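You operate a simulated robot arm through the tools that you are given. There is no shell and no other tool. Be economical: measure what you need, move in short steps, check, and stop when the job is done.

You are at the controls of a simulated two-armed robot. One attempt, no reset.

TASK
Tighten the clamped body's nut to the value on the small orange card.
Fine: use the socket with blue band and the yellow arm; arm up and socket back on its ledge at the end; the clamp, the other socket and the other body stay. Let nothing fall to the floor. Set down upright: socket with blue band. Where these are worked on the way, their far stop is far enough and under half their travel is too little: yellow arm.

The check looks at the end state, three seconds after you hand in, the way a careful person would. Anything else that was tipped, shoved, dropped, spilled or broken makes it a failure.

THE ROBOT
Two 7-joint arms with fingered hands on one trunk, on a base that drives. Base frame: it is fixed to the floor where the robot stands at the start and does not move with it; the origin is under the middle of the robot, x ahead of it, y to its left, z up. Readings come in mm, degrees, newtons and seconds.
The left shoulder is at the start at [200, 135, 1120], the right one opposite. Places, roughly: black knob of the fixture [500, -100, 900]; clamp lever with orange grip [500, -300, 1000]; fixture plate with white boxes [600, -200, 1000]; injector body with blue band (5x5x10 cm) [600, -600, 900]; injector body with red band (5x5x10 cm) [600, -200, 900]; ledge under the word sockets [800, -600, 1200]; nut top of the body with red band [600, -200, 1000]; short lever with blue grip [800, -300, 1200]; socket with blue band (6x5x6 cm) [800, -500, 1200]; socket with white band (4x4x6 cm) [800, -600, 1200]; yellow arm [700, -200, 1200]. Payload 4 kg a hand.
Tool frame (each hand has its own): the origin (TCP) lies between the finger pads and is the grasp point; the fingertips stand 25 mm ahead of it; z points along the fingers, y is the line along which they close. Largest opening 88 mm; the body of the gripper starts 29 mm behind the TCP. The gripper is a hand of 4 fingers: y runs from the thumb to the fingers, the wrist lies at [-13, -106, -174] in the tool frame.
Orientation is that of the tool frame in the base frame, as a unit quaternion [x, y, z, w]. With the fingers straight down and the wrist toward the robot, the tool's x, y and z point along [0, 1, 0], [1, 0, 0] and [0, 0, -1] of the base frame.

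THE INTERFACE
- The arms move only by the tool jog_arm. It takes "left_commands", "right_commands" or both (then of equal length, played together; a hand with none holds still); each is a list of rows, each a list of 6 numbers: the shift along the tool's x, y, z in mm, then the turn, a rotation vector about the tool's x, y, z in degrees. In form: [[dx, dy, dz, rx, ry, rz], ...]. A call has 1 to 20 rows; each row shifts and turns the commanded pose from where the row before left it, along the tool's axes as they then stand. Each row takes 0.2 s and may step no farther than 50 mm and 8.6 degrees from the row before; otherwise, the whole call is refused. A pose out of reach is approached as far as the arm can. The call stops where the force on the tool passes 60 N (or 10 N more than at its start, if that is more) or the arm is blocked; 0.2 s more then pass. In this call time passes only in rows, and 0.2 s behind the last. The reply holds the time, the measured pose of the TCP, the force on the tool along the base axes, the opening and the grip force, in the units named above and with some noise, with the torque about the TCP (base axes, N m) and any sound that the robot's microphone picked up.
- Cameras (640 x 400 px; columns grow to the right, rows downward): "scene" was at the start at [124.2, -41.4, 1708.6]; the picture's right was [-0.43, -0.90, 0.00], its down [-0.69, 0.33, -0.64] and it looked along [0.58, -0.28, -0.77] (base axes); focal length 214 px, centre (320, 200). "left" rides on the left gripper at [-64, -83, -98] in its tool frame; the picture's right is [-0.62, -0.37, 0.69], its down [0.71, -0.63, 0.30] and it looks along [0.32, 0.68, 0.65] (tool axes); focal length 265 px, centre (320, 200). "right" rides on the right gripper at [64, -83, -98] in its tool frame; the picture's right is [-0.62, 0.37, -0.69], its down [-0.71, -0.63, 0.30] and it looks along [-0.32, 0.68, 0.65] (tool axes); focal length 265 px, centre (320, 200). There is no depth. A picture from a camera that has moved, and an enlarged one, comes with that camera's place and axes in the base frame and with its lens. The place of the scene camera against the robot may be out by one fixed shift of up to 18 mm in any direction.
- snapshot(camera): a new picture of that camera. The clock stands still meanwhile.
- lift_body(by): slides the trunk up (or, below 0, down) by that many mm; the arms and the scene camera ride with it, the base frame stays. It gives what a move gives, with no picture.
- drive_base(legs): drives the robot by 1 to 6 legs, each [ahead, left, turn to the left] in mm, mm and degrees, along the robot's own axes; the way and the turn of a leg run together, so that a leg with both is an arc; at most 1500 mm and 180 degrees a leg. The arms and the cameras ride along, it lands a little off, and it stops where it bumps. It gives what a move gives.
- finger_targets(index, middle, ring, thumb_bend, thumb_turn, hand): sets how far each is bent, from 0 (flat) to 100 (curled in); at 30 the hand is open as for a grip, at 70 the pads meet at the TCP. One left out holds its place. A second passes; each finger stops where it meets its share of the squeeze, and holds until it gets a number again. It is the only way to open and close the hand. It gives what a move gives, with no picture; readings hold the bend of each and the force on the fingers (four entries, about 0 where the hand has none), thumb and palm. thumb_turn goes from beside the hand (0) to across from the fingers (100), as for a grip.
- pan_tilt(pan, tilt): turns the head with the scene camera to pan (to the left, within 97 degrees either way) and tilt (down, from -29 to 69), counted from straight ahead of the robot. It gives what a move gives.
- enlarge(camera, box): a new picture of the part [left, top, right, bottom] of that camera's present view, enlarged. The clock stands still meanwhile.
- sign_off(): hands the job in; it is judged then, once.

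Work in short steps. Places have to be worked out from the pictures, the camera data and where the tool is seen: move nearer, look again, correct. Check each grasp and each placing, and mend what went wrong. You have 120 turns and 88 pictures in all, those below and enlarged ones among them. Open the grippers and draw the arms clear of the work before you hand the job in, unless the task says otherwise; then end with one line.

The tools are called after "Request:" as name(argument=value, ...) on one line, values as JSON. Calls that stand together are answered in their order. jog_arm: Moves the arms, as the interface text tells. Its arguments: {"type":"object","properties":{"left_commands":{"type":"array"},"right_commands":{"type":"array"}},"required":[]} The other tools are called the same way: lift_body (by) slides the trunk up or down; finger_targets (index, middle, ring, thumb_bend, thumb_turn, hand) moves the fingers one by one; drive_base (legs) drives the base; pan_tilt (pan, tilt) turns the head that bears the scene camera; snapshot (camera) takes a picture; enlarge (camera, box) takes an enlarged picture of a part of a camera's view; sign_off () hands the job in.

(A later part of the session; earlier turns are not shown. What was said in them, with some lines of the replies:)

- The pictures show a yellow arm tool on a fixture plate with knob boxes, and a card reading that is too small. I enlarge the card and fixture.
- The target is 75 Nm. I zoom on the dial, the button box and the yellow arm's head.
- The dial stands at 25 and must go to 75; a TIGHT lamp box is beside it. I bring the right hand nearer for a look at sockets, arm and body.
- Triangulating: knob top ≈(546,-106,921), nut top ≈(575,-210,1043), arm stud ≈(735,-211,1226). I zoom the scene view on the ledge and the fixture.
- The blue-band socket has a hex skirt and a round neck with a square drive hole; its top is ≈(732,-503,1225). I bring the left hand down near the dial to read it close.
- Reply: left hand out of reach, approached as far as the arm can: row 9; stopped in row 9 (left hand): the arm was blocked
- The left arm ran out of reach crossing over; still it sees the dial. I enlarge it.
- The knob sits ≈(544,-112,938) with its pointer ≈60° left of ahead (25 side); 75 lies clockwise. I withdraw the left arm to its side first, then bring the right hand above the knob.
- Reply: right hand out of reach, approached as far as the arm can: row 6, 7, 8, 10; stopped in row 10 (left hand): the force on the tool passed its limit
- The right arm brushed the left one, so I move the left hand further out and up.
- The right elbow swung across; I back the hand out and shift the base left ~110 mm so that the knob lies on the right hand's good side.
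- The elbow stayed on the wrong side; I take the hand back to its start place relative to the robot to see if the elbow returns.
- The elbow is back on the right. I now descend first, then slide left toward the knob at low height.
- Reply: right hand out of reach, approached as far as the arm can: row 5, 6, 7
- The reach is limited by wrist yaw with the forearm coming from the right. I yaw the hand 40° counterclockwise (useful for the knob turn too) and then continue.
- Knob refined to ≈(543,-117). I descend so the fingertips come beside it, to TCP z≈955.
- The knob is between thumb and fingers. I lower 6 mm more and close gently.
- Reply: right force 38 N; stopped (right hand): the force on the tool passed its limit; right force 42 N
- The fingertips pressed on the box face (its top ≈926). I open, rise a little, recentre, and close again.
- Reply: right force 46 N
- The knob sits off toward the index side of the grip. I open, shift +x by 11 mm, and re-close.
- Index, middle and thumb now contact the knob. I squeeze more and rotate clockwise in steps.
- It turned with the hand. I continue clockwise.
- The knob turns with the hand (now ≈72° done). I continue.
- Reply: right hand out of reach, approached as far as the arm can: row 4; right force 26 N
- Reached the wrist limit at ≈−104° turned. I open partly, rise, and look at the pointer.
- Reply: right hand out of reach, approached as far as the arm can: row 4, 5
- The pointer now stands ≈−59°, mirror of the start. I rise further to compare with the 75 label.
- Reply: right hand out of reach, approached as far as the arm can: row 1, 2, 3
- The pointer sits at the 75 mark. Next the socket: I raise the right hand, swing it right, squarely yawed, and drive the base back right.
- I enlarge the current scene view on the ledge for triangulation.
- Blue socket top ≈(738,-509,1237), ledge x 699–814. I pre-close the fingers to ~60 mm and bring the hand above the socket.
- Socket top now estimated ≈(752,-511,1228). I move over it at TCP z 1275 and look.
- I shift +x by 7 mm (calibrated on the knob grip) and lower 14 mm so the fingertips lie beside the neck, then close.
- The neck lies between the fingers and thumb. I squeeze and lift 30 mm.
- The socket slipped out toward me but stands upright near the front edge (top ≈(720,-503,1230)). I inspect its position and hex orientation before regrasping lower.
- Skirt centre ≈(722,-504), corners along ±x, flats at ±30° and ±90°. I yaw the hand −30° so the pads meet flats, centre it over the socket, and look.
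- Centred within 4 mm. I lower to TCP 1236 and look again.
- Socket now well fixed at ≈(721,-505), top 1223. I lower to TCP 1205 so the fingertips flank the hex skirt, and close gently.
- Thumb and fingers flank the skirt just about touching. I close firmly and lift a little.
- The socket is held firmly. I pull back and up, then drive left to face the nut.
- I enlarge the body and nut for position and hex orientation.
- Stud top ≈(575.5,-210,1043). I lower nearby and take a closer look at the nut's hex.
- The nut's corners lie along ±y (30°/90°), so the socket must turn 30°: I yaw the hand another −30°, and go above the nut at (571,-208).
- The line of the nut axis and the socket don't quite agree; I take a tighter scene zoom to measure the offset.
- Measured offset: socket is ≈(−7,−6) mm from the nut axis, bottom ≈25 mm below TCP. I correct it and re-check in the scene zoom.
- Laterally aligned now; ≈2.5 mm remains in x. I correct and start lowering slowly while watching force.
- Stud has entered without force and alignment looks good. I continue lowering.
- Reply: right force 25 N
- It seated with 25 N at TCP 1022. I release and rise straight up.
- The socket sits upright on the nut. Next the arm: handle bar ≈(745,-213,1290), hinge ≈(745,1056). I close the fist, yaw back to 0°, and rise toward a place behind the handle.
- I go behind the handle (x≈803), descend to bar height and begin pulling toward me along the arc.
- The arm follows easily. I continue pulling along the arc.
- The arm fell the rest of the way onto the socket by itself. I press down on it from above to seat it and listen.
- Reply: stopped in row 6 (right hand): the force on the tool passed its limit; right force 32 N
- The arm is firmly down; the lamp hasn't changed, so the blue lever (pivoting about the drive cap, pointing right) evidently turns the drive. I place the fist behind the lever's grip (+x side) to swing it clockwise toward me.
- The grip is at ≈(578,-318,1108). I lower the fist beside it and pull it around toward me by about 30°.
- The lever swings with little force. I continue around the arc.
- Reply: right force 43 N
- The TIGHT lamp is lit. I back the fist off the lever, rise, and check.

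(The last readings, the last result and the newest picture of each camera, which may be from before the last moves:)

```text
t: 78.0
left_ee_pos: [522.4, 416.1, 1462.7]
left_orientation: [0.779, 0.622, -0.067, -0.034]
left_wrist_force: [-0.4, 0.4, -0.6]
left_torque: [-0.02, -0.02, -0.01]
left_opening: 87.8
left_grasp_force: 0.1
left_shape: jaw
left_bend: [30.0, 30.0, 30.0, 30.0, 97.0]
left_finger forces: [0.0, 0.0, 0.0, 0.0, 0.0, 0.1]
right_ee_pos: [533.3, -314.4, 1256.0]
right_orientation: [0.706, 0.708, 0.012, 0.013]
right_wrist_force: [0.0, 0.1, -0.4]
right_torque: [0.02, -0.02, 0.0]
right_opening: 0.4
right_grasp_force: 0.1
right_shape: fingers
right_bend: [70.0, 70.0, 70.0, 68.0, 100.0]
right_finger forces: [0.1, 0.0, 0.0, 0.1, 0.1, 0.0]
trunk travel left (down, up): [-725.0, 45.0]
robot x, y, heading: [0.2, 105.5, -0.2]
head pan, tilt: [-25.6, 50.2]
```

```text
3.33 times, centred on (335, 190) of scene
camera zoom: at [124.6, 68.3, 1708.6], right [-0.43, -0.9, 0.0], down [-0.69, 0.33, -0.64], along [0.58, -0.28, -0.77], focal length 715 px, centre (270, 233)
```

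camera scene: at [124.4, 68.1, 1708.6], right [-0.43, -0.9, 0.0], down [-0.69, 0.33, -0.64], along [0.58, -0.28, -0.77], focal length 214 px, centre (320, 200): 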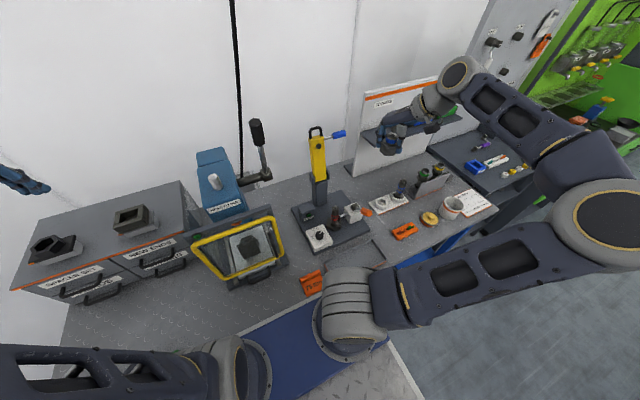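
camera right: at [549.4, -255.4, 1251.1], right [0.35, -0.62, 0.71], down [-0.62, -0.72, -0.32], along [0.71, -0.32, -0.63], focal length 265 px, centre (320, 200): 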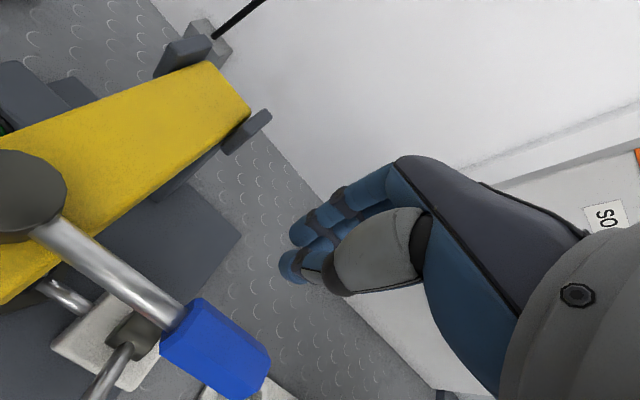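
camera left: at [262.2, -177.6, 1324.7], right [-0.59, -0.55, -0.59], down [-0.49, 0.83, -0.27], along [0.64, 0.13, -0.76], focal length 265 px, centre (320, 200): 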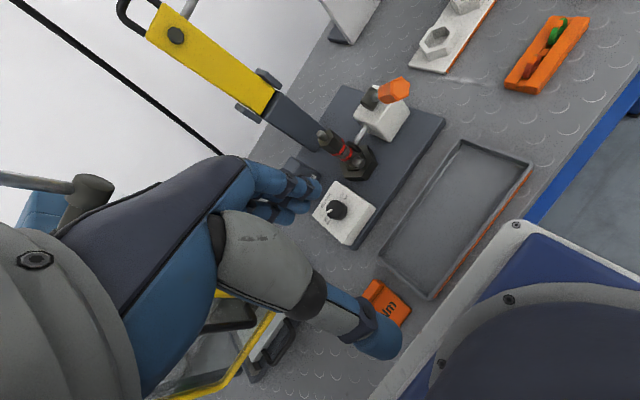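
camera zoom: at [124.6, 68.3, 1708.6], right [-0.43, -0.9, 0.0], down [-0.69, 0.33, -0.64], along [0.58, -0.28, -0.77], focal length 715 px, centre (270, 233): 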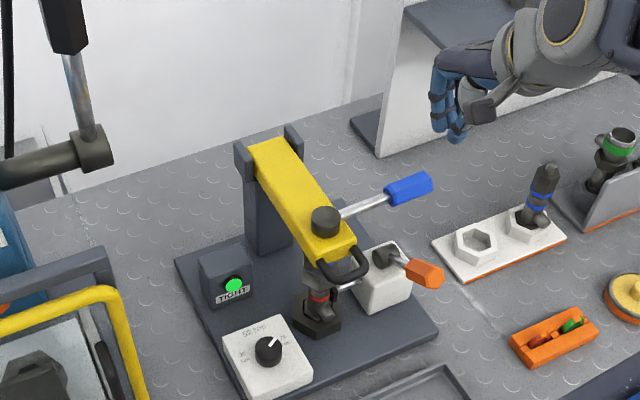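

The lever sprang back and TIGHT stays lit. The handle's sides are now free: I open the hand, yaw it to close along y, and go above the handle.

Request:
jog_arm(right_commands=[[0, 0, 0, 0, 0, -7.5], [0, 0, 0, 0, 0, -7.5], [0, 0, 0, 0, 0, -7.5], [0, 0, 0, 0, 0, -7.5], [0, 0, 0, 0, 0, -7.5], [0, 0, 0, 0, 0, -7.5], [0, 0, 0, 0, 0, -7.5], [0, 0, 0, 0, 0, -7.5], [0, 0, 0, 0, 0, -7.5], [0, 0, 0, 0, 0, -7.5], [0, 0, 0, 0, 0, -7.5], [0, 0, 0, 0, 0, -7.5]])

Request:
finger_targets(hand="right", index=30, middle=30, ring=30, thumb_bend=30)

Request:
jog_arm(right_commands=[[5, 37, 20, 0, 0, 0], [5, 37, 20, 0, 0, 0], [4, 36, 30, 0, 0, 0], [0, 0, 20, 0, 0, 0]])

Request:
snapshot(camera="right")

```text
t: 80.6
left_ee_pos: [522.8, 417.9, 1462.6]
left_orientation: [0.778, 0.623, -0.067, -0.034]
left_wrist_force: [0.6, 0.6, 1.0]
left_torque: [-0.02, -0.01, -0.02]
left_opening: 87.8
left_grasp_force: 0.1
left_shape: jaw
left_bend: [30.0, 30.0, 30.0, 30.0, 97.0]
left_finger forces: [0.0, 0.1, 0.1, 0.1, 0.0, 0.0]
right_ee_pos: [532.3, -314.0, 1256.9]
right_orientation: [-0.003, 1.0, -0.001, 0.017]
right_wrist_force: [-0.6, 0.2, -0.8]
right_torque: [-0.01, -0.01, -0.03]
right_opening: 0.9
right_grasp_force: 0.1
right_shape: fingers
right_bend: [70.0, 70.0, 70.0, 68.0, 100.0]
right_finger forces: [0.0, 0.0, 0.1, 0.0, 0.0, 0.0]
trunk travel left (down, up): [-725.0, 45.0]
robot x, y, heading: [-1.4, 108.3, 0.2]
head pan, tilt: [-25.6, 50.2]
```

```text
t: 81.6
left_ee_pos: [523.5, 418.5, 1462.5]
left_orientation: [0.779, 0.622, -0.066, -0.034]
left_wrist_force: [0.0, -0.3, 0.3]
left_torque: [0.0, -0.02, 0.0]
left_opening: 88.0
left_grasp_force: 0.0
left_shape: jaw
left_bend: [30.0, 30.0, 30.0, 30.0, 97.0]
left_finger forces: [0.0, 0.1, 0.0, 0.0, 0.0, 0.0]
right_ee_pos: [533.8, -313.2, 1254.9]
right_orientation: [-0.002, 1.0, -0.002, 0.017]
right_wrist_force: [0.3, 0.3, -0.3]
right_torque: [-0.01, 0.02, 0.0]
right_opening: 84.2
right_grasp_force: 0.1
right_shape: fingers
right_bend: [30.0, 30.0, 30.0, 30.0, 98.0]
right_finger forces: [0.1, 0.0, 0.0, 0.1, 0.1, 0.0]
trunk travel left (down, up): [-725.0, 45.0]
robot x, y, heading: [3.6, 106.8, -0.1]
head pan, tilt: [-25.6, 50.2]
```

```text
t: 82.6
left_ee_pos: [523.6, 418.6, 1462.8]
left_orientation: [0.779, 0.623, -0.067, -0.034]
left_wrist_force: [-0.1, 0.1, 0.6]
left_torque: [0.01, 0.01, 0.01]
left_opening: 87.9
left_grasp_force: 0.1
left_shape: jaw
left_bend: [30.0, 30.0, 30.0, 30.0, 97.0]
left_finger forces: [0.0, 0.0, 0.0, 0.0, 0.0, 0.1]
right_ee_pos: [521.5, -203.1, 1165.2]
right_orientation: [-0.001, 1.0, -0.001, 0.017]
right_wrist_force: [-0.4, 0.0, 0.3]
right_torque: [0.01, 0.01, 0.03]
right_opening: 84.5
right_grasp_force: 0.0
right_shape: fingers
right_bend: [30.0, 30.0, 30.0, 30.0, 98.0]
right_finger forces: [0.0, 0.1, 0.0, 0.1, 0.0, 0.0]
trunk travel left (down, up): [-725.0, 45.0]
robot x, y, heading: [-3.7, 113.9, 0.2]
head pan, tilt: [-25.6, 50.2]
```

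```text
10 pictures are left
camera right: at [454.2, -288.4, 1262.1], right [0.6, 0.37, 0.71], down [0.73, -0.63, -0.28], along [0.34, 0.68, -0.64], focal length 265 px, centre (320, 200)
```

right: 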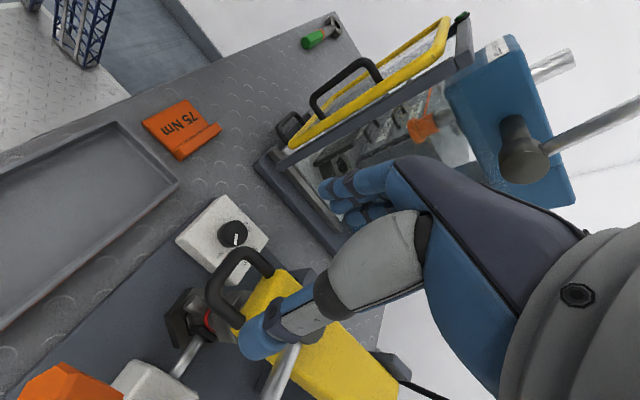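

The handle bar is at x≈521, legs back to ≈549. I descend around its sides at x≈528.

Request:
jog_arm(right_commands=[[-7, -5, 30, 0, 0, 0], [0, 0, 35, 0, 0, 0], [0, 0, 27, 0, 0, 0]])

Request:
finger_targets(hand="right", index=70, middle=70, ring=70, thumb_bend=70)

Request:
snapshot(camera="right")

```text
t: 83.4
left_ee_pos: [522.0, 417.5, 1463.4]
left_orientation: [0.778, 0.624, -0.067, -0.034]
left_wrist_force: [-0.7, -0.3, -1.3]
left_torque: [0.02, 0.0, -0.02]
left_opening: 88.1
left_grasp_force: 0.1
left_shape: jaw
left_bend: [30.0, 30.0, 30.0, 30.0, 97.0]
left_finger forces: [0.0, 0.0, 0.0, 0.0, 0.0, 0.0]
right_ee_pos: [533.1, -208.2, 1072.6]
right_orientation: [0.0, 1.0, 0.0, 0.016]
right_wrist_force: [-0.2, -0.3, 0.7]
right_torque: [-0.04, 0.0, 0.01]
right_opening: 84.1
right_grasp_force: 0.1
right_shape: fingers
right_bend: [30.0, 30.0, 30.0, 30.0, 98.0]
right_finger forces: [0.0, 0.0, 0.0, 0.0, 0.0, 0.1]
trunk travel left (down, up): [-725.0, 45.0]
robot x, y, heading: [1.0, 107.7, 0.1]
head pan, tilt: [-25.6, 50.2]
```

```text
t: 84.4
left_ee_pos: [522.0, 418.3, 1463.7]
left_orientation: [0.779, 0.622, -0.067, -0.033]
left_wrist_force: [-0.1, 0.2, -0.3]
left_torque: [0.03, 0.01, 0.01]
left_opening: 88.0
left_grasp_force: 0.1
left_shape: jaw
left_bend: [30.0, 30.0, 30.0, 30.0, 97.0]
left_finger forces: [0.0, 0.0, 0.1, 0.1, 0.0, 0.0]
right_ee_pos: [532.5, -208.6, 1073.1]
right_orientation: [-0.002, 1.0, 0.001, 0.016]
right_wrist_force: [-0.5, 5.3, -2.6]
right_torque: [0.04, 0.11, 0.26]
right_opening: 45.2
right_grasp_force: 29.3
right_shape: fingers
right_bend: [50.0, 64.0, 52.0, 50.0, 100.0]
right_finger forces: [14.2, 7.0, 10.7, 0.0, 27.3, 0.0]
trunk travel left (down, up): [-725.0, 45.0]
robot x, y, heading: [1.1, 106.3, -0.1]
head pan, tilt: [-25.6, 50.2]
```

```text
9 pictures are left
camera right: at [465.0, -292.8, 1169.3], right [0.6, 0.37, 0.71], down [0.73, -0.63, -0.28], along [0.34, 0.68, -0.64], focal length 265 px, centre (320, 200)
```

right: 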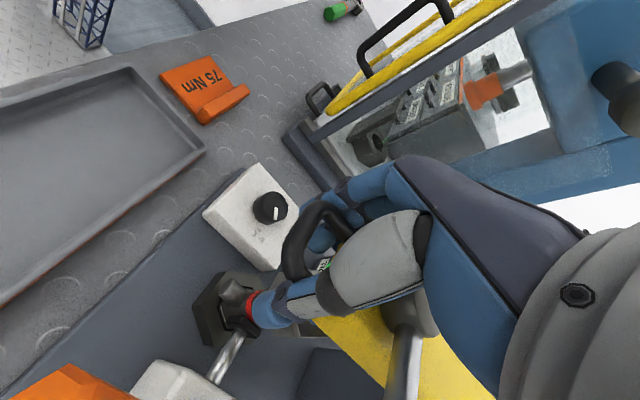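

The handle is gripped firmly. I lift along the arc, first few steps.

Request:
jog_arm(right_commands=[[-4.4, 0, -32.2, 0, 0, 0], [-9.8, 0, -33.1, 0, 0, 0], [-14.9, 0, -31.2, 0, 0, 0], [-19.5, 0, -28.5, 0, 0, 0]])

Request:
enlarge(camera="scene", box=[280, 110, 400, 250])

```text
t: 85.4
left_ee_pos: [522.1, 417.9, 1462.5]
left_orientation: [0.778, 0.623, -0.067, -0.033]
left_wrist_force: [0.3, 0.4, -0.4]
left_torque: [-0.04, -0.01, 0.02]
left_opening: 87.9
left_grasp_force: 0.0
left_shape: jaw
left_bend: [30.0, 30.0, 30.0, 30.0, 97.0]
left_finger forces: [0.0, 0.0, 0.0, 0.0, 0.0, 0.1]
right_ee_pos: [574.8, -208.9, 1200.0]
right_orientation: [-0.002, 1.0, -0.001, 0.015]
right_wrist_force: [-12.4, 9.7, -0.6]
right_torque: [-0.3, 1.37, 0.58]
right_opening: 43.2
right_grasp_force: 49.1
right_shape: fingers
right_bend: [50.0, 63.0, 52.0, 51.0, 100.0]
right_finger forces: [20.3, 37.3, 12.1, 0.0, 28.0, 0.0]
trunk travel left (down, up): [-725.0, 45.0]
robot x, y, heading: [-1.8, 111.3, -0.0]
head pan, tilt: [-25.6, 50.2]
```

```text
2.86 times, centred on (340, 180) of scene
camera zoom: at [123.7, 68.8, 1708.7], right [-0.43, -0.9, 0.0], down [-0.69, 0.33, -0.64], along [0.58, -0.28, -0.77], focal length 613 px, centre (263, 257)
```

zoom: 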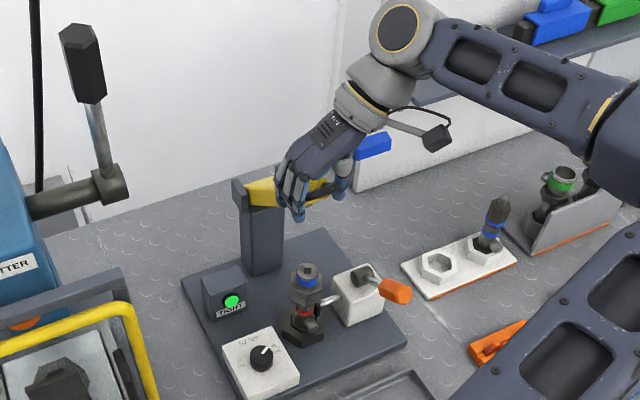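

The arm rises, the socket stays on the nut. I continue up the arc, tilting the hand a bit with it.

Request:
jog_arm(right_commands=[[-23.8, 0, -25, 0, 4, 0], [-25.9, 0, -22.9, 0, 4, 0], [-27.7, 0, -20.6, 0, 4, 0], [-29.5, 0, -18, 0, 4, 0], [-30.9, 0, -15.4, 0, 4, 0], [-18.5, 0, -7.8, 0, 0, 0]])

Request:
enlarge(camera="scene", box=[280, 80, 400, 230])

```text
t: 86.8
left_ee_pos: [522.5, 419.1, 1463.6]
left_orientation: [0.779, 0.623, -0.067, -0.034]
left_wrist_force: [-0.1, -0.7, 0.7]
left_torque: [0.0, 0.0, -0.02]
left_opening: 87.9
left_grasp_force: 0.1
left_shape: jaw
left_bend: [30.0, 30.0, 30.0, 30.0, 97.0]
left_finger forces: [0.0, 0.1, 0.0, 0.0, 0.0, 0.0]
right_ee_pos: [669.3, -219.3, 1281.3]
right_orientation: [-0.003, 0.988, 0.0, -0.158]
right_wrist_force: [0.4, 20.2, -0.9]
right_torque: [0.37, -0.04, 0.41]
right_opening: 3.0
right_grasp_force: 9.0
right_shape: fingers
right_bend: [65.0, 69.0, 45.0, 70.0, 100.0]
right_finger forces: [0.0, 1.3, 18.4, 0.0, 0.0, 0.0]
right hand out of reach, approached as far as the arm can: row 4, 5, 6
trunk travel left (down, up): [-725.0, 45.0]
robot x, y, heading: [0.6, 112.1, 0.2]
head pan, tilt: [-25.6, 50.2]
```

```text
2.67 times, centred on (340, 155) of scene
camera zoom: at [124.5, 69.6, 1708.7], right [-0.43, -0.9, 0.0], down [-0.69, 0.33, -0.64], along [0.58, -0.28, -0.77], focal length 572 px, centre (267, 320)
```

zoom: 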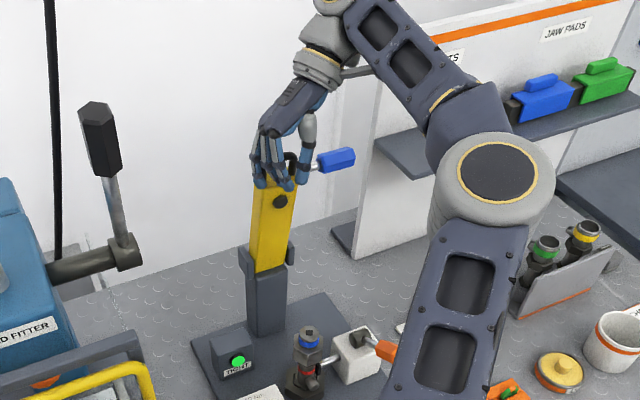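

The arm is nearly upright with the hand in front of it, grip slipped. I push it on toward its rear stop while undoing the tilt.

Request:
jog_arm(right_commands=[[-12, 0, -4, 0, -4, 0], [-15, 0, -4, 0, -4, 0], [-15, 0, -3, 0, -4, 0], [-15, 0, -2, 0, -4, 0], [-15, 0, 0, 0, 0, 0], [-15, 0, 0, 0, 0, 0]])

Request:
enlarge(camera="scene", box=[280, 80, 400, 230])

```text
t: 88.2
left_ee_pos: [522.0, 417.7, 1463.0]
left_orientation: [0.778, 0.623, -0.067, -0.034]
left_wrist_force: [-0.2, 0.5, 0.0]
left_torque: [0.01, 0.01, 0.0]
left_opening: 87.8
left_grasp_force: 0.1
left_shape: jaw
left_bend: [30.0, 30.0, 30.0, 30.0, 97.0]
left_finger forces: [0.1, 0.1, 0.0, 0.1, 0.0, 0.0]
right_ee_pos: [696.2, -251.3, 1283.1]
right_orientation: [0.001, 0.999, -0.001, -0.052]
right_wrist_force: [-0.5, 8.0, 3.9]
right_torque: [0.35, -0.1, 0.18]
right_opening: 2.8
right_grasp_force: 7.9
right_shape: fingers
right_bend: [65.0, 70.0, 51.0, 70.0, 100.0]
right_finger forces: [0.0, 4.5, 12.7, 0.0, 0.0, 0.0]
right hand out of reach, approached as far as the arm can: row 1, 2, 3, 4, 5, 6
trunk travel left (down, up): [-725.0, 45.0]
robot x, y, heading: [-2.5, 110.4, 0.4]
head pan, tilt: [-25.6, 50.2]
```

```text
2.67 times, centred on (340, 155) of scene
camera zoom: at [124.3, 68.7, 1708.7], right [-0.43, -0.9, 0.0], down [-0.69, 0.33, -0.64], along [0.58, -0.28, -0.77], focal length 572 px, centre (267, 320)
```

zoom: 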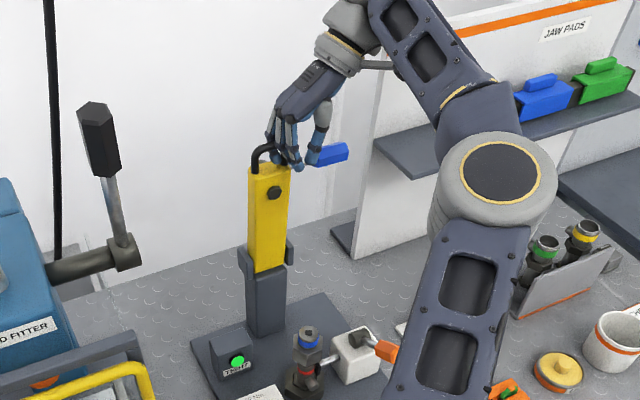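

Almost upright but this wrist pose is at its reach limit. I withdraw sideways and up, turn the hand back to yaw 0 as a fist, and come in front to push the arm to its stop.

Request:
jog_arm(right_commands=[[5, -20, -10, 0, 0, 0], [10, -30, -10, 0, 0, 0], [40, 0, 0, 0, 0, 0], [40, 0, 0, 0, 0, 0], [20, 0, 0, 0, -3, 7.5], [0, 0, 0, 0, 0, 7.5], [0, 0, 0, 0, 0, 7.5], [0, 0, 0, 0, 0, 7.5], [0, 0, 0, 0, 0, 7.5], [0, 0, 0, 0, 0, 7.5], [0, 0, 0, 0, 0, 7.5], [0, 0, 0, 0, 0, 7.5], [0, 0, 0, 0, 0, 7.5], [0, 0, 0, 0, 0, 7.5], [0, 0, 0, 0, 0, 7.5], [0, 0, 0, 0, 0, 7.5]])

Request:
enlarge(camera="scene", box=[280, 80, 400, 230])

```text
t: 91.6
left_ee_pos: [522.9, 417.2, 1462.7]
left_orientation: [0.778, 0.624, -0.066, -0.034]
left_wrist_force: [0.5, 0.1, -0.2]
left_torque: [0.01, -0.01, 0.04]
left_opening: 88.0
left_grasp_force: 0.0
left_shape: jaw
left_bend: [30.0, 30.0, 30.0, 30.0, 97.0]
left_finger forces: [0.0, 0.1, 0.1, 0.0, 0.1, 0.0]
right_ee_pos: [579.7, -293.2, 1310.2]
right_orientation: [0.708, 0.706, -0.019, -0.017]
right_wrist_force: [-0.8, -0.4, -1.1]
right_torque: [0.01, 0.0, -0.03]
right_opening: 3.0
right_grasp_force: 0.1
right_shape: fingers
right_bend: [65.0, 70.0, 66.0, 70.0, 100.0]
right_finger forces: [0.0, 0.1, 0.0, 0.1, 0.0, 0.1]
right hand out of reach, approached as far as the arm can: row 1, 2
trunk travel left (down, up): [-725.0, 45.0]
robot x, y, heading: [2.4, 111.0, -0.2]
head pan, tilt: [-25.6, 50.2]
```

```text
2.67 times, centred on (340, 155) of scene
camera zoom: at [124.4, 68.1, 1708.6], right [-0.43, -0.9, 0.0], down [-0.69, 0.33, -0.64], along [0.58, -0.28, -0.77], focal length 572 px, centre (267, 320)
```

zoom: 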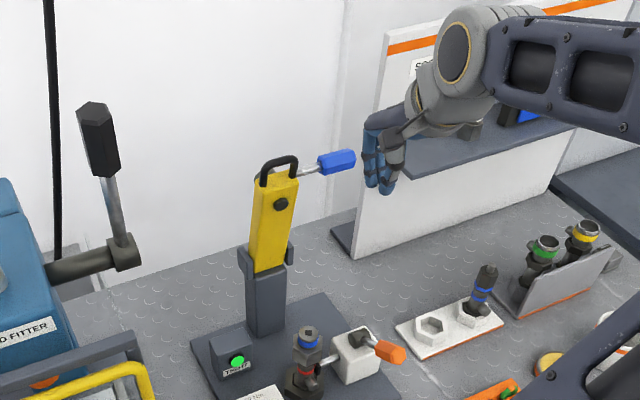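

The arm holds by itself, leaning ~15°. I push its front face rearward with the fist at z≈1180 until the stop.

Request:
jog_arm(right_commands=[[22, 12, 30, 0, 0, 0], [22, 12, 30, 0, 0, 0], [22, 12, 35, 0, 0, 0], [22, 12, 35, 0, 0, 0], [0, 20, 0, 0, 0, 0], [0, 15, 0, 0, 0, 0], [0, 15, 0, 0, 0, 0], [0, 12, 0, 0, 0, 0], [0, 12, 0, 0, 0, 0], [0, 12, 0, 0, 0, 0], [0, 10, 0, 0, 0, 0], [0, 10, 0, 0, 0, 0], [0, 10, 0, 0, 0, 0]])

```text
t: 93.8
left_ee_pos: [521.3, 417.6, 1463.9]
left_orientation: [0.779, 0.622, -0.066, -0.034]
left_wrist_force: [-0.2, 0.4, -0.8]
left_torque: [0.02, 0.01, 0.0]
left_opening: 87.7
left_grasp_force: 0.1
left_shape: jaw
left_bend: [30.0, 30.0, 30.0, 30.0, 97.0]
left_finger forces: [0.0, 0.0, 0.1, 0.0, 0.0, 0.1]
right_ee_pos: [696.6, -205.9, 1168.6]
right_orientation: [0.708, 0.705, -0.029, -0.023]
right_wrist_force: [-24.9, 1.2, 4.5]
right_torque: [-0.01, -1.03, -0.15]
right_opening: 2.9
right_grasp_force: 12.7
right_shape: fingers
right_bend: [65.0, 70.0, 67.0, 70.0, 100.0]
right_finger forces: [0.0, 24.1, 0.9, 0.1, 0.0, 0.0]
trunk travel left (down, up): [-725.0, 45.0]
robot x, y, heading: [1.2, 108.7, -0.1]
head pan, tilt: [-25.6, 50.2]
stopped in row 11 (right hand): the force on the tool passed its limit (the readings are from after the stop); the commanded pose is now the measured one
```

The arm met its stop (force limit). I back off and look at both arm and socket.

Request:
jog_arm(right_commands=[[0, -20, 0, 0, 0, 0], [0, -40, 0, 0, 0, 0], [-30, -20, -30, 0, 0, 0], [-40, -10, -20, 0, 0, 0]])

Request:
enlarge(camera="scene", box=[290, 110, 365, 235])

```text
t: 94.8
left_ee_pos: [522.7, 418.2, 1464.0]
left_orientation: [0.779, 0.623, -0.067, -0.034]
left_wrist_force: [-0.7, 0.9, -0.1]
left_torque: [0.01, 0.02, 0.0]
left_opening: 88.0
left_grasp_force: 0.1
left_shape: jaw
left_bend: [30.0, 30.0, 30.0, 30.0, 97.0]
left_finger forces: [0.1, 0.0, 0.1, 0.1, 0.1, 0.0]
right_ee_pos: [612.5, -274.0, 1226.4]
right_orientation: [0.707, 0.707, -0.026, -0.022]
right_wrist_force: [-0.6, -0.5, 0.1]
right_torque: [-0.01, 0.0, 0.01]
right_opening: 2.8
right_grasp_force: 0.1
right_shape: fingers
right_bend: [65.0, 70.0, 66.0, 70.0, 100.0]
right_finger forces: [0.1, 0.0, 0.0, 0.0, 0.0, 0.1]
trunk travel left (down, up): [-725.0, 45.0]
robot x, y, heading: [-1.6, 113.5, -0.1]
head pan, tilt: [-25.6, 50.2]
```

```text
3.20 times, centred on (328, 172) of scene
camera zoom: at [124.3, 69.0, 1708.6], right [-0.43, -0.9, 0.0], down [-0.69, 0.33, -0.64], along [0.58, -0.28, -0.77], focal length 686 px, centre (296, 288)
```

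zoom: 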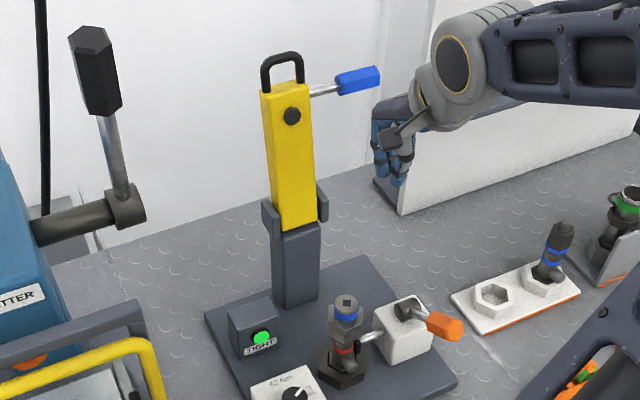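

The arm is fully up and TIGHT lit. Now I undo the hand tilt, restore yaw 60°, open, and return over the socket at the pose it was released from.

Request:
finger_targets(hand="right", index=36, middle=36, ring=36, thumb_bend=36)

Request:
jog_arm(right_commands=[[0, 0, 0, -4.75, 0.9, 0], [0, 0, 0, 0, 0, -7.5], [0, 0, 0, 0, 0, -7.5], [0, 0, 0, 0, 0, -7.5], [0, 0, 0, 0, 0, -7.5], [0, 0, 0, 0, 0, -7.5], [0, 0, 0, 0, 0, -7.5], [0, 0, 0, 0, 0, -7.5], [0, 0, 0, 0, 0, -7.5], [21, 15, 35, 0, 0, 0], [21, 15, 35, 0, 0, 0], [22, 15, 35, 0, 0, 0]])

```text
t: 95.8
left_ee_pos: [522.1, 416.7, 1463.6]
left_orientation: [0.779, 0.623, -0.067, -0.034]
left_wrist_force: [-0.4, 0.4, -0.4]
left_torque: [0.0, -0.05, 0.03]
left_opening: 87.9
left_grasp_force: 0.1
left_shape: jaw
left_bend: [30.0, 30.0, 30.0, 30.0, 97.0]
left_finger forces: [0.1, 0.0, 0.0, 0.0, 0.0, 0.1]
right_ee_pos: [611.9, -275.0, 1226.2]
right_orientation: [0.708, 0.705, -0.026, -0.022]
right_wrist_force: [0.0, 0.2, 0.2]
right_torque: [0.0, 0.01, -0.01]
right_opening: 71.7
right_grasp_force: 0.0
right_shape: fingers
right_bend: [36.0, 36.0, 36.0, 36.0, 98.0]
right_finger forces: [0.0, 0.0, 0.1, 0.0, 0.0, 0.0]
trunk travel left (down, up): [-725.0, 45.0]
robot x, y, heading: [-0.6, 109.5, -0.4]
head pan, tilt: [-25.6, 50.2]
```

```text
t: 98.4
left_ee_pos: [522.3, 417.2, 1462.6]
left_orientation: [0.779, 0.623, -0.067, -0.034]
left_wrist_force: [-0.2, 0.6, 0.2]
left_torque: [0.02, 0.0, 0.01]
left_opening: 88.0
left_grasp_force: 0.2
left_shape: jaw
left_bend: [30.0, 30.0, 30.0, 30.0, 97.0]
left_finger forces: [0.0, 0.1, 0.1, 0.0, 0.0, 0.1]
right_ee_pos: [581.8, -203.7, 1120.2]
right_orientation: [0.26, 0.965, 0.006, 0.006]
right_wrist_force: [-1.2, -0.1, 0.3]
right_torque: [0.03, -0.01, 0.0]
right_opening: 72.0
right_grasp_force: 0.0
right_shape: fingers
right_bend: [36.0, 36.0, 36.0, 36.0, 98.0]
right_finger forces: [0.1, 0.0, 0.0, 0.1, 0.0, 0.1]
trunk travel left (down, up): [-725.0, 45.0]
robot x, y, heading: [-0.3, 109.7, 0.1]
head pan, tilt: [-25.6, 50.2]
```

Pose matches the release pose within 2 mm. I descend and grip the skirt again.

Request:
jog_arm(right_commands=[[2, 0, 30, 0, 0, 0], [0, 0, 30, 0, 0, 0], [0, 0, 20, 0, 0, 0], [0, 0, 14, 0, 0, 0]])

Request:
finger_targets(hand="right", index=50, middle=50, ring=50, thumb_bend=50)

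Request:
finger_targets(hand="right", index=70, middle=70, ring=70, thumb_bend=70)

```text
t: 99.4
left_ee_pos: [522.5, 418.2, 1462.8]
left_orientation: [0.78, 0.622, -0.066, -0.034]
left_wrist_force: [-0.3, -0.1, 0.2]
left_torque: [-0.01, -0.02, 0.03]
left_opening: 87.8
left_grasp_force: 0.1
left_shape: jaw
left_bend: [30.0, 30.0, 30.0, 30.0, 97.0]
left_finger forces: [0.0, 0.0, 0.1, 0.0, 0.1, 0.0]
right_ee_pos: [581.7, -200.8, 1026.0]
right_orientation: [0.26, 0.966, 0.006, 0.005]
right_wrist_force: [-0.5, -0.1, -0.5]
right_torque: [0.04, 0.01, 0.01]
right_opening: 71.7
right_grasp_force: 0.1
right_shape: fingers
right_bend: [36.0, 36.0, 36.0, 36.0, 98.0]
right_finger forces: [0.0, 0.0, 0.0, 0.1, 0.0, 0.0]
trunk travel left (down, up): [-725.0, 45.0]
robot x, y, heading: [0.1, 111.7, -0.2]
head pan, tilt: [-25.6, 50.2]
```

```text
t: 100.4
left_ee_pos: [522.2, 416.7, 1462.3]
left_orientation: [0.779, 0.623, -0.068, -0.034]
left_wrist_force: [0.4, -0.4, 0.2]
left_torque: [0.0, 0.07, 0.0]
left_opening: 88.1
left_grasp_force: 0.1
left_shape: jaw
left_bend: [30.0, 30.0, 30.0, 30.0, 97.0]
left_finger forces: [0.1, 0.0, 0.0, 0.0, 0.0, 0.0]
right_ee_pos: [582.5, -203.1, 1027.5]
right_orientation: [0.26, 0.966, 0.006, 0.006]
right_wrist_force: [-2.5, -5.8, -1.0]
right_torque: [-0.01, 0.02, 0.01]
right_opening: 48.2
right_grasp_force: 3.3
right_shape: fingers
right_bend: [50.0, 50.0, 50.0, 46.0, 99.0]
right_finger forces: [0.1, 0.0, 0.1, 0.1, 6.7, 0.1]
trunk travel left (down, up): [-725.0, 45.0]
robot x, y, heading: [0.2, 108.1, -0.2]
head pan, tilt: [-25.6, 50.2]
```

```text
t: 101.4
left_ee_pos: [523.2, 417.5, 1463.6]
left_orientation: [0.779, 0.623, -0.066, -0.034]
left_wrist_force: [0.0, 0.2, 0.1]
left_torque: [-0.03, 0.03, 0.03]
left_opening: 87.7
left_grasp_force: 0.1
left_shape: jaw
left_bend: [30.0, 30.0, 30.0, 30.0, 97.0]
left_finger forces: [0.0, 0.1, 0.0, 0.1, 0.0, 0.1]
right_ee_pos: [580.4, -202.0, 1025.4]
right_orientation: [0.261, 0.965, 0.006, 0.006]
right_wrist_force: [-2.4, -4.9, 2.5]
right_torque: [0.0, -0.05, 0.05]
right_opening: 37.8
right_grasp_force: 20.0
right_shape: fingers
right_bend: [58.0, 61.0, 67.0, 50.0, 100.0]
right_finger forces: [7.3, 7.7, 2.1, 0.0, 22.4, 0.0]
trunk travel left (down, up): [-725.0, 45.0]
robot x, y, heading: [0.4, 110.9, -0.1]
head pan, tilt: [-25.6, 50.2]
```

Same finger bends as the first good grasp. I lift straight up off the nut.

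Request:
jog_arm(right_commands=[[0, 0, -8, 0, 0, 0], [0, 0, -10, 0, 0, 0], [0, 0, -15, 0, 0, 0], [0, 0, -20, 0, 0, 0], [0, 0, -30, 0, 0, 0], [0, 0, -30, 0, 0, 0], [0, 0, -30, 0, 0, 0], [0, -35, -30, 0, 0, 0], [0, -40, -30, 0, 0, 0]])

Request:
enlarge(camera="scene", box=[290, 110, 390, 250])

```text
t: 103.4
left_ee_pos: [521.8, 417.8, 1462.5]
left_orientation: [0.778, 0.623, -0.067, -0.033]
left_wrist_force: [-0.4, -0.3, 0.2]
left_torque: [0.01, 0.0, -0.04]
left_opening: 87.8
left_grasp_force: 0.1
left_shape: jaw
left_bend: [30.0, 30.0, 30.0, 30.0, 97.0]
left_finger forces: [0.0, 0.1, 0.1, 0.0, 0.1, 0.0]
right_ee_pos: [540.1, -267.6, 1230.3]
right_orientation: [0.259, 0.966, 0.005, 0.006]
right_wrist_force: [0.1, -0.2, -1.3]
right_torque: [0.02, 0.04, -0.01]
right_opening: 37.2
right_grasp_force: 19.0
right_shape: fingers
right_bend: [58.0, 61.0, 67.0, 52.0, 100.0]
right_finger forces: [8.7, 7.9, 2.1, 0.0, 18.6, 0.0]
trunk travel left (down, up): [-725.0, 45.0]
robot x, y, heading: [-2.5, 108.0, -0.1]
head pan, tilt: [-25.6, 50.2]
```

```text
2.86 times, centred on (340, 180) of scene
camera zoom: at [124.4, 68.7, 1708.6], right [-0.43, -0.9, 0.0], down [-0.69, 0.33, -0.64], along [0.58, -0.28, -0.77], focal length 613 px, centre (263, 257)
```

zoom: 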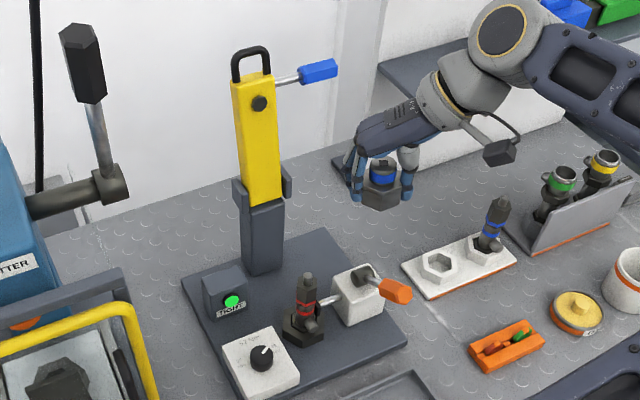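

Socket is off the nut and held upright; body undisturbed, lamp lit. I return to the carry pose (yaw 30°) and drive right.

Request:
jog_arm(right_commands=[[0, 0, -30, 0, 0, 7.5], [0, 0, -30, 0, 0, 7.5], [0, 0, -30, 0, 0, 7.5], [0, 0, -30, 0, 0, 7.5], [-9, -28, -10, 0, 0, 0], [-9, -27, -7, 0, 0, 0]])

Request:
drive_base(legs=[[0, -190, 0]])

```text
t: 104.8
left_ee_pos: [521.7, 417.4, 1462.7]
left_orientation: [0.779, 0.623, -0.067, -0.033]
left_wrist_force: [0.0, 0.2, 0.5]
left_torque: [-0.01, 0.02, 0.02]
left_opening: 87.9
left_grasp_force: 0.1
left_shape: jaw
left_bend: [30.0, 30.0, 30.0, 30.0, 97.0]
left_finger forces: [0.1, 0.1, 0.0, 0.0, 0.1, 0.0]
right_ee_pos: [500.5, -311.6, 1365.9]
right_orientation: [0.5, 0.866, 0.008, 0.004]
right_wrist_force: [-0.2, 1.1, -1.1]
right_torque: [-0.03, 0.02, 0.01]
right_opening: 37.5
right_grasp_force: 18.6
right_shape: fingers
right_bend: [58.0, 61.0, 67.0, 52.0, 100.0]
right_finger forces: [8.5, 7.5, 2.2, 0.0, 18.2, 0.0]
trunk travel left (down, up): [-725.0, 45.0]
robot x, y, heading: [-1.2, 109.0, -0.0]
head pan, tilt: [-25.6, 50.2]
```

```text
t: 106.3
left_ee_pos: [523.7, 225.1, 1464.7]
left_orientation: [0.779, 0.622, -0.067, -0.033]
left_wrist_force: [0.8, -0.6, 0.0]
left_torque: [-0.03, 0.0, 0.01]
left_opening: 87.8
left_grasp_force: 0.1
left_shape: jaw
left_bend: [30.0, 30.0, 30.0, 30.0, 97.0]
left_finger forces: [0.0, 0.0, 0.1, 0.1, 0.1, 0.0]
right_ee_pos: [499.9, -504.0, 1364.5]
right_orientation: [0.502, 0.865, 0.008, 0.005]
right_wrist_force: [-0.3, 0.3, -0.3]
right_torque: [0.01, 0.02, 0.0]
right_opening: 37.4
right_grasp_force: 18.2
right_shape: fingers
right_bend: [58.0, 61.0, 67.0, 52.0, 100.0]
right_finger forces: [8.5, 7.6, 2.1, 0.0, 18.3, 0.0]
trunk travel left (down, up): [-725.0, 45.0]
robot x, y, heading: [0.0, -81.8, -0.3]
head pan, tilt: [-25.6, 50.2]
```

I carry the socket forward over the ledge, ~18 mm deeper than where it was gripped.

Request:
jog_arm(right_commands=[[-19.5, 34.5, 0, 0, 0, 0], [-19.5, 34.5, 5, 0, 0, 0], [-19.5, 34.5, 15, 0, 0, 0], [-19.5, 34.5, 20, 0, 0, 0], [-19.5, 34.5, 25, 0, 0, 0], [-19.5, 34.5, 25, 0, 0, 0], [0, 0, 30, 0, 0, 0]])

Request:
enlarge(camera="scene", box=[310, 80, 410, 160])

```text
t: 107.9
left_ee_pos: [523.3, 225.3, 1462.6]
left_orientation: [0.779, 0.622, -0.067, -0.034]
left_wrist_force: [0.6, 0.4, -0.1]
left_torque: [-0.02, 0.04, -0.02]
left_opening: 87.8
left_grasp_force: 0.0
left_shape: jaw
left_bend: [30.0, 30.0, 30.0, 30.0, 97.0]
left_finger forces: [0.0, 0.0, 0.0, 0.0, 0.0, 0.0]
right_ee_pos: [740.3, -502.6, 1248.1]
right_orientation: [0.502, 0.865, 0.007, 0.004]
right_wrist_force: [1.2, 0.0, -0.6]
right_torque: [-0.01, -0.03, 0.0]
right_opening: 37.3
right_grasp_force: 18.6
right_shape: fingers
right_bend: [58.0, 61.0, 67.0, 52.0, 100.0]
right_finger forces: [8.5, 7.5, 2.2, 0.0, 17.9, 0.0]
trunk travel left (down, up): [-725.0, 45.0]
robot x, y, heading: [0.5, -82.9, -0.3]
head pan, tilt: [-25.6, 50.2]
```

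```text
5.00 times, centred on (360, 120) of scene
camera zoom: at [123.7, -123.1, 1708.7], right [-0.43, -0.9, 0.0], down [-0.69, 0.33, -0.64], along [0.58, -0.28, -0.77], focal length 1072 px, centre (120, 600)
```

zoom: 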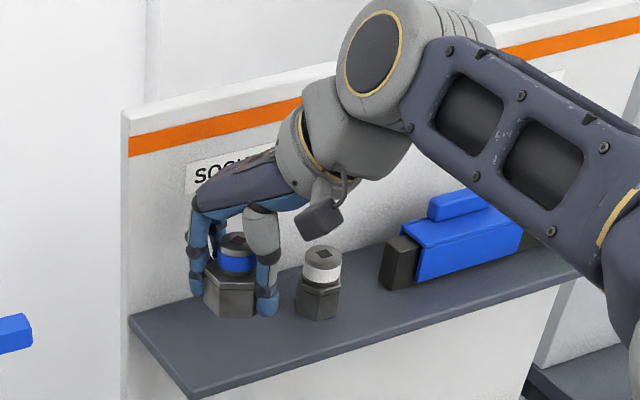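

Well over the ledge and clear of the white socket. I lower until contact in small steps.

Request:
jog_arm(right_commands=[[0, 0, 15, 0, 0, 0], [0, 0, 12, 0, 0, 0], [0, 0, 6, 0, 0, 0], [0, 0, 4, 0, 0, 0]])

```text
t: 108.9
left_ee_pos: [523.3, 225.8, 1462.7]
left_orientation: [0.779, 0.622, -0.067, -0.033]
left_wrist_force: [0.1, 0.4, -0.8]
left_torque: [0.02, 0.02, 0.02]
left_opening: 87.9
left_grasp_force: 0.2
left_shape: jaw
left_bend: [30.0, 30.0, 30.0, 30.0, 97.0]
left_finger forces: [0.0, 0.0, 0.0, 0.0, 0.0, 0.0]
right_ee_pos: [738.9, -502.5, 1210.6]
right_orientation: [0.503, 0.864, 0.008, 0.004]
right_wrist_force: [0.1, -0.1, -1.3]
right_torque: [-0.02, 0.03, 0.0]
right_opening: 37.3
right_grasp_force: 18.1
right_shape: fingers
right_bend: [58.0, 61.0, 67.0, 52.0, 100.0]
right_finger forces: [8.5, 7.5, 2.3, 0.0, 17.9, 0.0]
trunk travel left (down, up): [-725.0, 45.0]
robot x, y, heading: [1.2, -78.0, -0.0]
head pan, tilt: [-25.6, 50.2]
```

Request:
jog_arm(right_commands=[[0, 0, 2, 0, 0, 0], [0, 0, 2, 0, 0, 0]])

```text
t: 109.5
left_ee_pos: [522.1, 225.0, 1462.1]
left_orientation: [0.78, 0.622, -0.066, -0.034]
left_wrist_force: [0.5, 0.6, -0.4]
left_torque: [-0.01, -0.03, 0.0]
left_opening: 87.8
left_grasp_force: 0.0
left_shape: jaw
left_bend: [30.0, 30.0, 30.0, 30.0, 97.0]
left_finger forces: [0.1, 0.0, 0.0, 0.1, 0.0, 0.0]
right_ee_pos: [738.0, -502.9, 1208.7]
right_orientation: [0.501, 0.865, 0.008, 0.004]
right_wrist_force: [-0.7, -0.2, -1.0]
right_torque: [0.0, -0.03, -0.02]
right_opening: 37.3
right_grasp_force: 18.2
right_shape: fingers
right_bend: [58.0, 61.0, 67.0, 52.0, 100.0]
right_finger forces: [8.5, 7.5, 2.3, 0.1, 17.9, 0.1]
trunk travel left (down, up): [-725.0, 45.0]
robot x, y, heading: [-1.0, -81.8, -0.1]
head pan, tilt: [-25.6, 50.2]
```

No contact yet; a few more 2 mm steps.

Request:
jog_arm(right_commands=[[0, 0, 2, 0, 0, 0], [0, 0, 2, 0, 0, 0], [0, 0, 1.5, 0, 0, 0]])

```text
t: 110.3
left_ee_pos: [522.0, 225.5, 1462.8]
left_orientation: [0.779, 0.623, -0.067, -0.033]
left_wrist_force: [0.3, -0.4, -0.4]
left_torque: [-0.01, -0.03, 0.03]
left_opening: 87.8
left_grasp_force: 0.0
left_shape: jaw
left_bend: [30.0, 30.0, 30.0, 30.0, 97.0]
left_finger forces: [0.0, 0.1, 0.0, 0.0, 0.0, 0.0]
right_ee_pos: [740.3, -501.3, 1201.8]
right_orientation: [0.502, 0.865, 0.008, 0.004]
right_wrist_force: [1.1, 0.4, -1.4]
right_torque: [0.04, 0.0, -0.03]
right_opening: 37.3
right_grasp_force: 17.8
right_shape: fingers
right_bend: [58.0, 61.0, 67.0, 52.0, 100.0]
right_finger forces: [8.4, 7.5, 2.3, 0.0, 17.9, 0.1]
trunk travel left (down, up): [-725.0, 45.0]
robot x, y, heading: [0.9, -79.0, 0.1]
head pan, tilt: [-25.6, 50.2]
```

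Request:
jog_arm(right_commands=[[0, 0, 2, 0, 0, 0], [0, 0, 2, 0, 0, 0], [0, 0, 2, 0, 0, 0]])

```text
t: 111.1
left_ee_pos: [523.1, 225.2, 1464.0]
left_orientation: [0.779, 0.622, -0.067, -0.034]
left_wrist_force: [0.0, -0.4, -0.4]
left_torque: [-0.02, 0.02, -0.03]
left_opening: 87.9
left_grasp_force: 0.0
left_shape: jaw
left_bend: [30.0, 30.0, 30.0, 30.0, 97.0]
left_finger forces: [0.0, 0.1, 0.0, 0.0, 0.0, 0.0]
right_ee_pos: [740.5, -500.2, 1199.4]
right_orientation: [0.503, 0.864, 0.009, 0.006]
right_wrist_force: [-1.4, 0.3, 13.8]
right_torque: [0.02, -0.23, 0.03]
right_opening: 37.3
right_grasp_force: 23.3
right_shape: fingers
right_bend: [58.0, 60.0, 67.0, 52.0, 100.0]
right_finger forces: [7.7, 15.8, 2.2, 0.1, 20.7, 0.0]
trunk travel left (down, up): [-725.0, 45.0]
robot x, y, heading: [2.0, -80.6, -0.1]
head pan, tilt: [-25.6, 50.2]
```

Contact at 13.8 N. I release in two gentle stages and rise straight up.

Request:
finger_targets(hand="right", index=48, middle=48, ring=48, thumb_bend=46)

Request:
finger_targets(hand="right", index=41, middle=41, ring=41, thumb_bend=36)

Request:
jog_arm(right_commands=[[0, 0, -10, 0, 0, 0], [0, 0, -20, 0, 0, 0], [0, 0, -25, 0, 0, 0], [0, 0, -30, 0, 0, 0], [15, -26, -30, 0, 0, 0], [20, -35, -20, 0, 0, 0], [20, -35, -10, 0, 0, 0], [20, -35, 0, 0, 0, 0], [20, -35, 0, 0, 0, 0]])

Request:
enlarge(camera="scene", box=[250, 80, 450, 240])

```text
t: 112.1
left_ee_pos: [523.5, 226.0, 1462.9]
left_orientation: [0.779, 0.622, -0.067, -0.034]
left_wrist_force: [-0.4, -0.1, -0.8]
left_torque: [-0.01, 0.02, -0.03]
left_opening: 87.6
left_grasp_force: 0.1
left_shape: jaw
left_bend: [30.0, 30.0, 30.0, 30.0, 97.0]
left_finger forces: [0.0, 0.1, 0.0, 0.0, 0.1, 0.0]
right_ee_pos: [739.5, -502.2, 1197.3]
right_orientation: [0.502, 0.865, 0.007, 0.004]
right_wrist_force: [-3.5, -3.2, 9.7]
right_torque: [-0.04, -0.09, -0.04]
right_opening: 49.2
right_grasp_force: 5.2
right_shape: fingers
right_bend: [49.0, 52.0, 48.0, 45.0, 99.0]
right_finger forces: [0.8, 8.0, 0.0, 0.0, 1.4, 0.0]
trunk travel left (down, up): [-725.0, 45.0]
robot x, y, heading: [-1.4, -79.8, 0.1]
head pan, tilt: [-25.6, 50.2]
```

```text
t: 113.1
left_ee_pos: [522.7, 224.7, 1462.7]
left_orientation: [0.779, 0.623, -0.067, -0.034]
left_wrist_force: [-0.7, -0.8, -0.2]
left_torque: [0.0, 0.0, -0.02]
left_opening: 87.9
left_grasp_force: 0.1
left_shape: jaw
left_bend: [30.0, 30.0, 30.0, 30.0, 97.0]
left_finger forces: [0.0, 0.0, 0.0, 0.0, 0.1, 0.0]
right_ee_pos: [738.7, -502.1, 1197.8]
right_orientation: [0.502, 0.865, 0.008, 0.004]
right_wrist_force: [-2.6, -1.2, 6.7]
right_torque: [0.03, -0.17, -0.02]
right_opening: 66.5
right_grasp_force: 3.3
right_shape: fingers
right_bend: [41.0, 44.0, 41.0, 36.0, 98.0]
right_finger forces: [0.0, 7.2, 0.0, 0.1, 0.0, 0.1]
trunk travel left (down, up): [-725.0, 45.0]
robot x, y, heading: [-0.3, -78.3, -0.0]
head pan, tilt: [-25.6, 50.2]
```

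```text
t: 115.1
left_ee_pos: [523.6, 225.9, 1463.3]
left_orientation: [0.779, 0.623, -0.067, -0.033]
left_wrist_force: [0.7, 0.8, -0.5]
left_torque: [0.02, 0.03, -0.01]
left_opening: 87.8
left_grasp_force: 0.0
left_shape: jaw
left_bend: [30.0, 30.0, 30.0, 30.0, 97.0]
left_finger forces: [0.0, 0.0, 0.0, 0.1, 0.1, 0.1]
right_ee_pos: [546.5, -502.4, 1339.1]
right_orientation: [0.501, 0.865, 0.008, 0.004]
right_wrist_force: [0.4, -0.1, -0.2]
right_torque: [0.03, 0.04, 0.02]
right_opening: 66.0
right_grasp_force: 0.0
right_shape: fingers
right_bend: [41.0, 41.0, 41.0, 36.0, 98.0]
right_finger forces: [0.0, 0.0, 0.0, 0.0, 0.1, 0.0]
trunk travel left (down, up): [-725.0, 45.0]
robot x, y, heading: [-0.7, -84.4, -0.3]
head pan, tilt: [-25.6, 50.2]
```

```text
2.50 times, centred on (350, 160) of scene
camera zoom: at [124.1, -123.3, 1708.6], right [-0.43, -0.9, 0.0], down [-0.69, 0.33, -0.64], along [0.58, -0.28, -0.77], focal length 536 px, centre (245, 300)
```

zoom: 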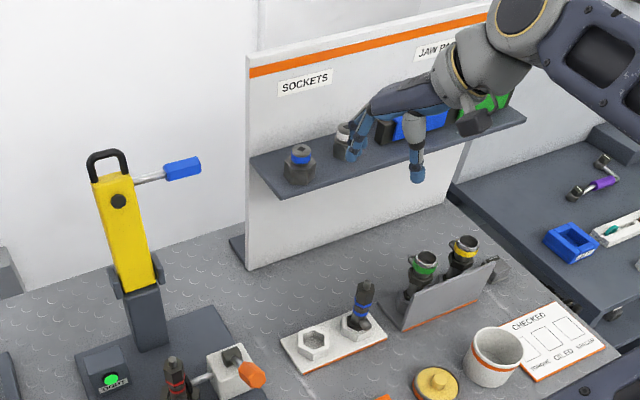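

The blue socket stands upright on the ledge, the arm is up, TIGHT is lit. I open the hand and withdraw it well clear, then take a last look.

Request:
finger_targets(hand="right", index=30, middle=30, ring=30, thumb_bend=30)

Request:
jog_arm(right_commands=[[15, -30, -30, 0, 0, 0], [15, -30, -30, 0, 0, 0], [15, -30, -30, 0, 0, 0], [10, -25, -30, 0, 0, 0], [0, 0, -30, 0, 0, 0]])

Request:
snapshot(camera="scene")

```text
t: 116.1
left_ee_pos: [521.7, 225.5, 1462.5]
left_orientation: [0.779, 0.623, -0.066, -0.033]
left_wrist_force: [-0.5, 0.1, 0.5]
left_torque: [0.0, -0.01, 0.01]
left_opening: 87.9
left_grasp_force: 0.0
left_shape: jaw
left_bend: [30.0, 30.0, 30.0, 30.0, 97.0]
left_finger forces: [0.1, 0.0, 0.0, 0.1, 0.1, 0.0]
right_ee_pos: [547.6, -503.3, 1338.8]
right_orientation: [0.501, 0.865, 0.008, 0.004]
right_wrist_force: [-0.5, 0.7, -0.1]
right_torque: [-0.02, -0.01, -0.03]
right_opening: 84.6
right_grasp_force: 0.0
right_shape: fingers
right_bend: [30.0, 30.0, 30.0, 30.0, 98.0]
right_finger forces: [0.1, 0.0, 0.0, 0.0, 0.1, 0.0]
trunk travel left (down, up): [-725.0, 45.0]
robot x, y, heading: [-0.6, -84.6, -0.2]
head pan, tilt: [-25.6, 50.2]
```

```text
t: 117.3
left_ee_pos: [521.7, 225.4, 1463.0]
left_orientation: [0.779, 0.623, -0.067, -0.033]
left_wrist_force: [-0.2, -0.8, 0.0]
left_torque: [0.01, 0.01, 0.01]
left_opening: 88.0
left_grasp_force: 0.1
left_shape: jaw
left_bend: [30.0, 30.0, 30.0, 30.0, 97.0]
left_finger forces: [0.0, 0.1, 0.0, 0.0, 0.0, 0.1]
right_ee_pos: [417.8, -513.5, 1487.0]
right_orientation: [0.501, 0.865, 0.008, 0.005]
right_wrist_force: [0.1, -0.6, -0.1]
right_torque: [-0.01, 0.0, -0.03]
right_opening: 84.1
right_grasp_force: 0.1
right_shape: fingers
right_bend: [30.0, 30.0, 30.0, 30.0, 98.0]
right_finger forces: [0.0, 0.0, 0.1, 0.0, 0.0, 0.1]
trunk travel left (down, up): [-725.0, 45.0]
robot x, y, heading: [3.7, -80.9, -0.2]
head pan, tilt: [-25.6, 50.2]
```

```text
0 pictures are left
camera scene: at [123.5, -123.4, 1708.6], right [-0.43, -0.9, 0.0], down [-0.69, 0.33, -0.64], along [0.58, -0.28, -0.77], focal length 214 px, centre (320, 200)
```

scene: 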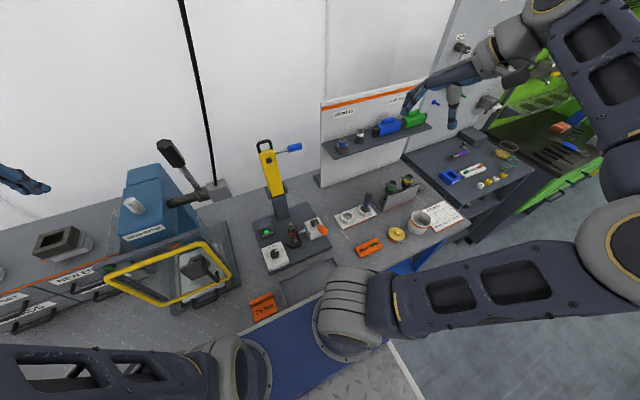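

Everything is in place: lamp lit, arm up, both sockets standing on the ledge, the clamp and bodies unmoved. I hand in.

Request:
sign_off()

```text
The job is handed in.
```

The clamped body's nut is tightened with the dial set to 75 Nm, and the TIGHT lamp is lit. The yellow arm is back up, and the blue-band socket stands upright on its ledge, about 15 mm from where it started. The clamp, the other socket and the other body look unmoved in the last picture.
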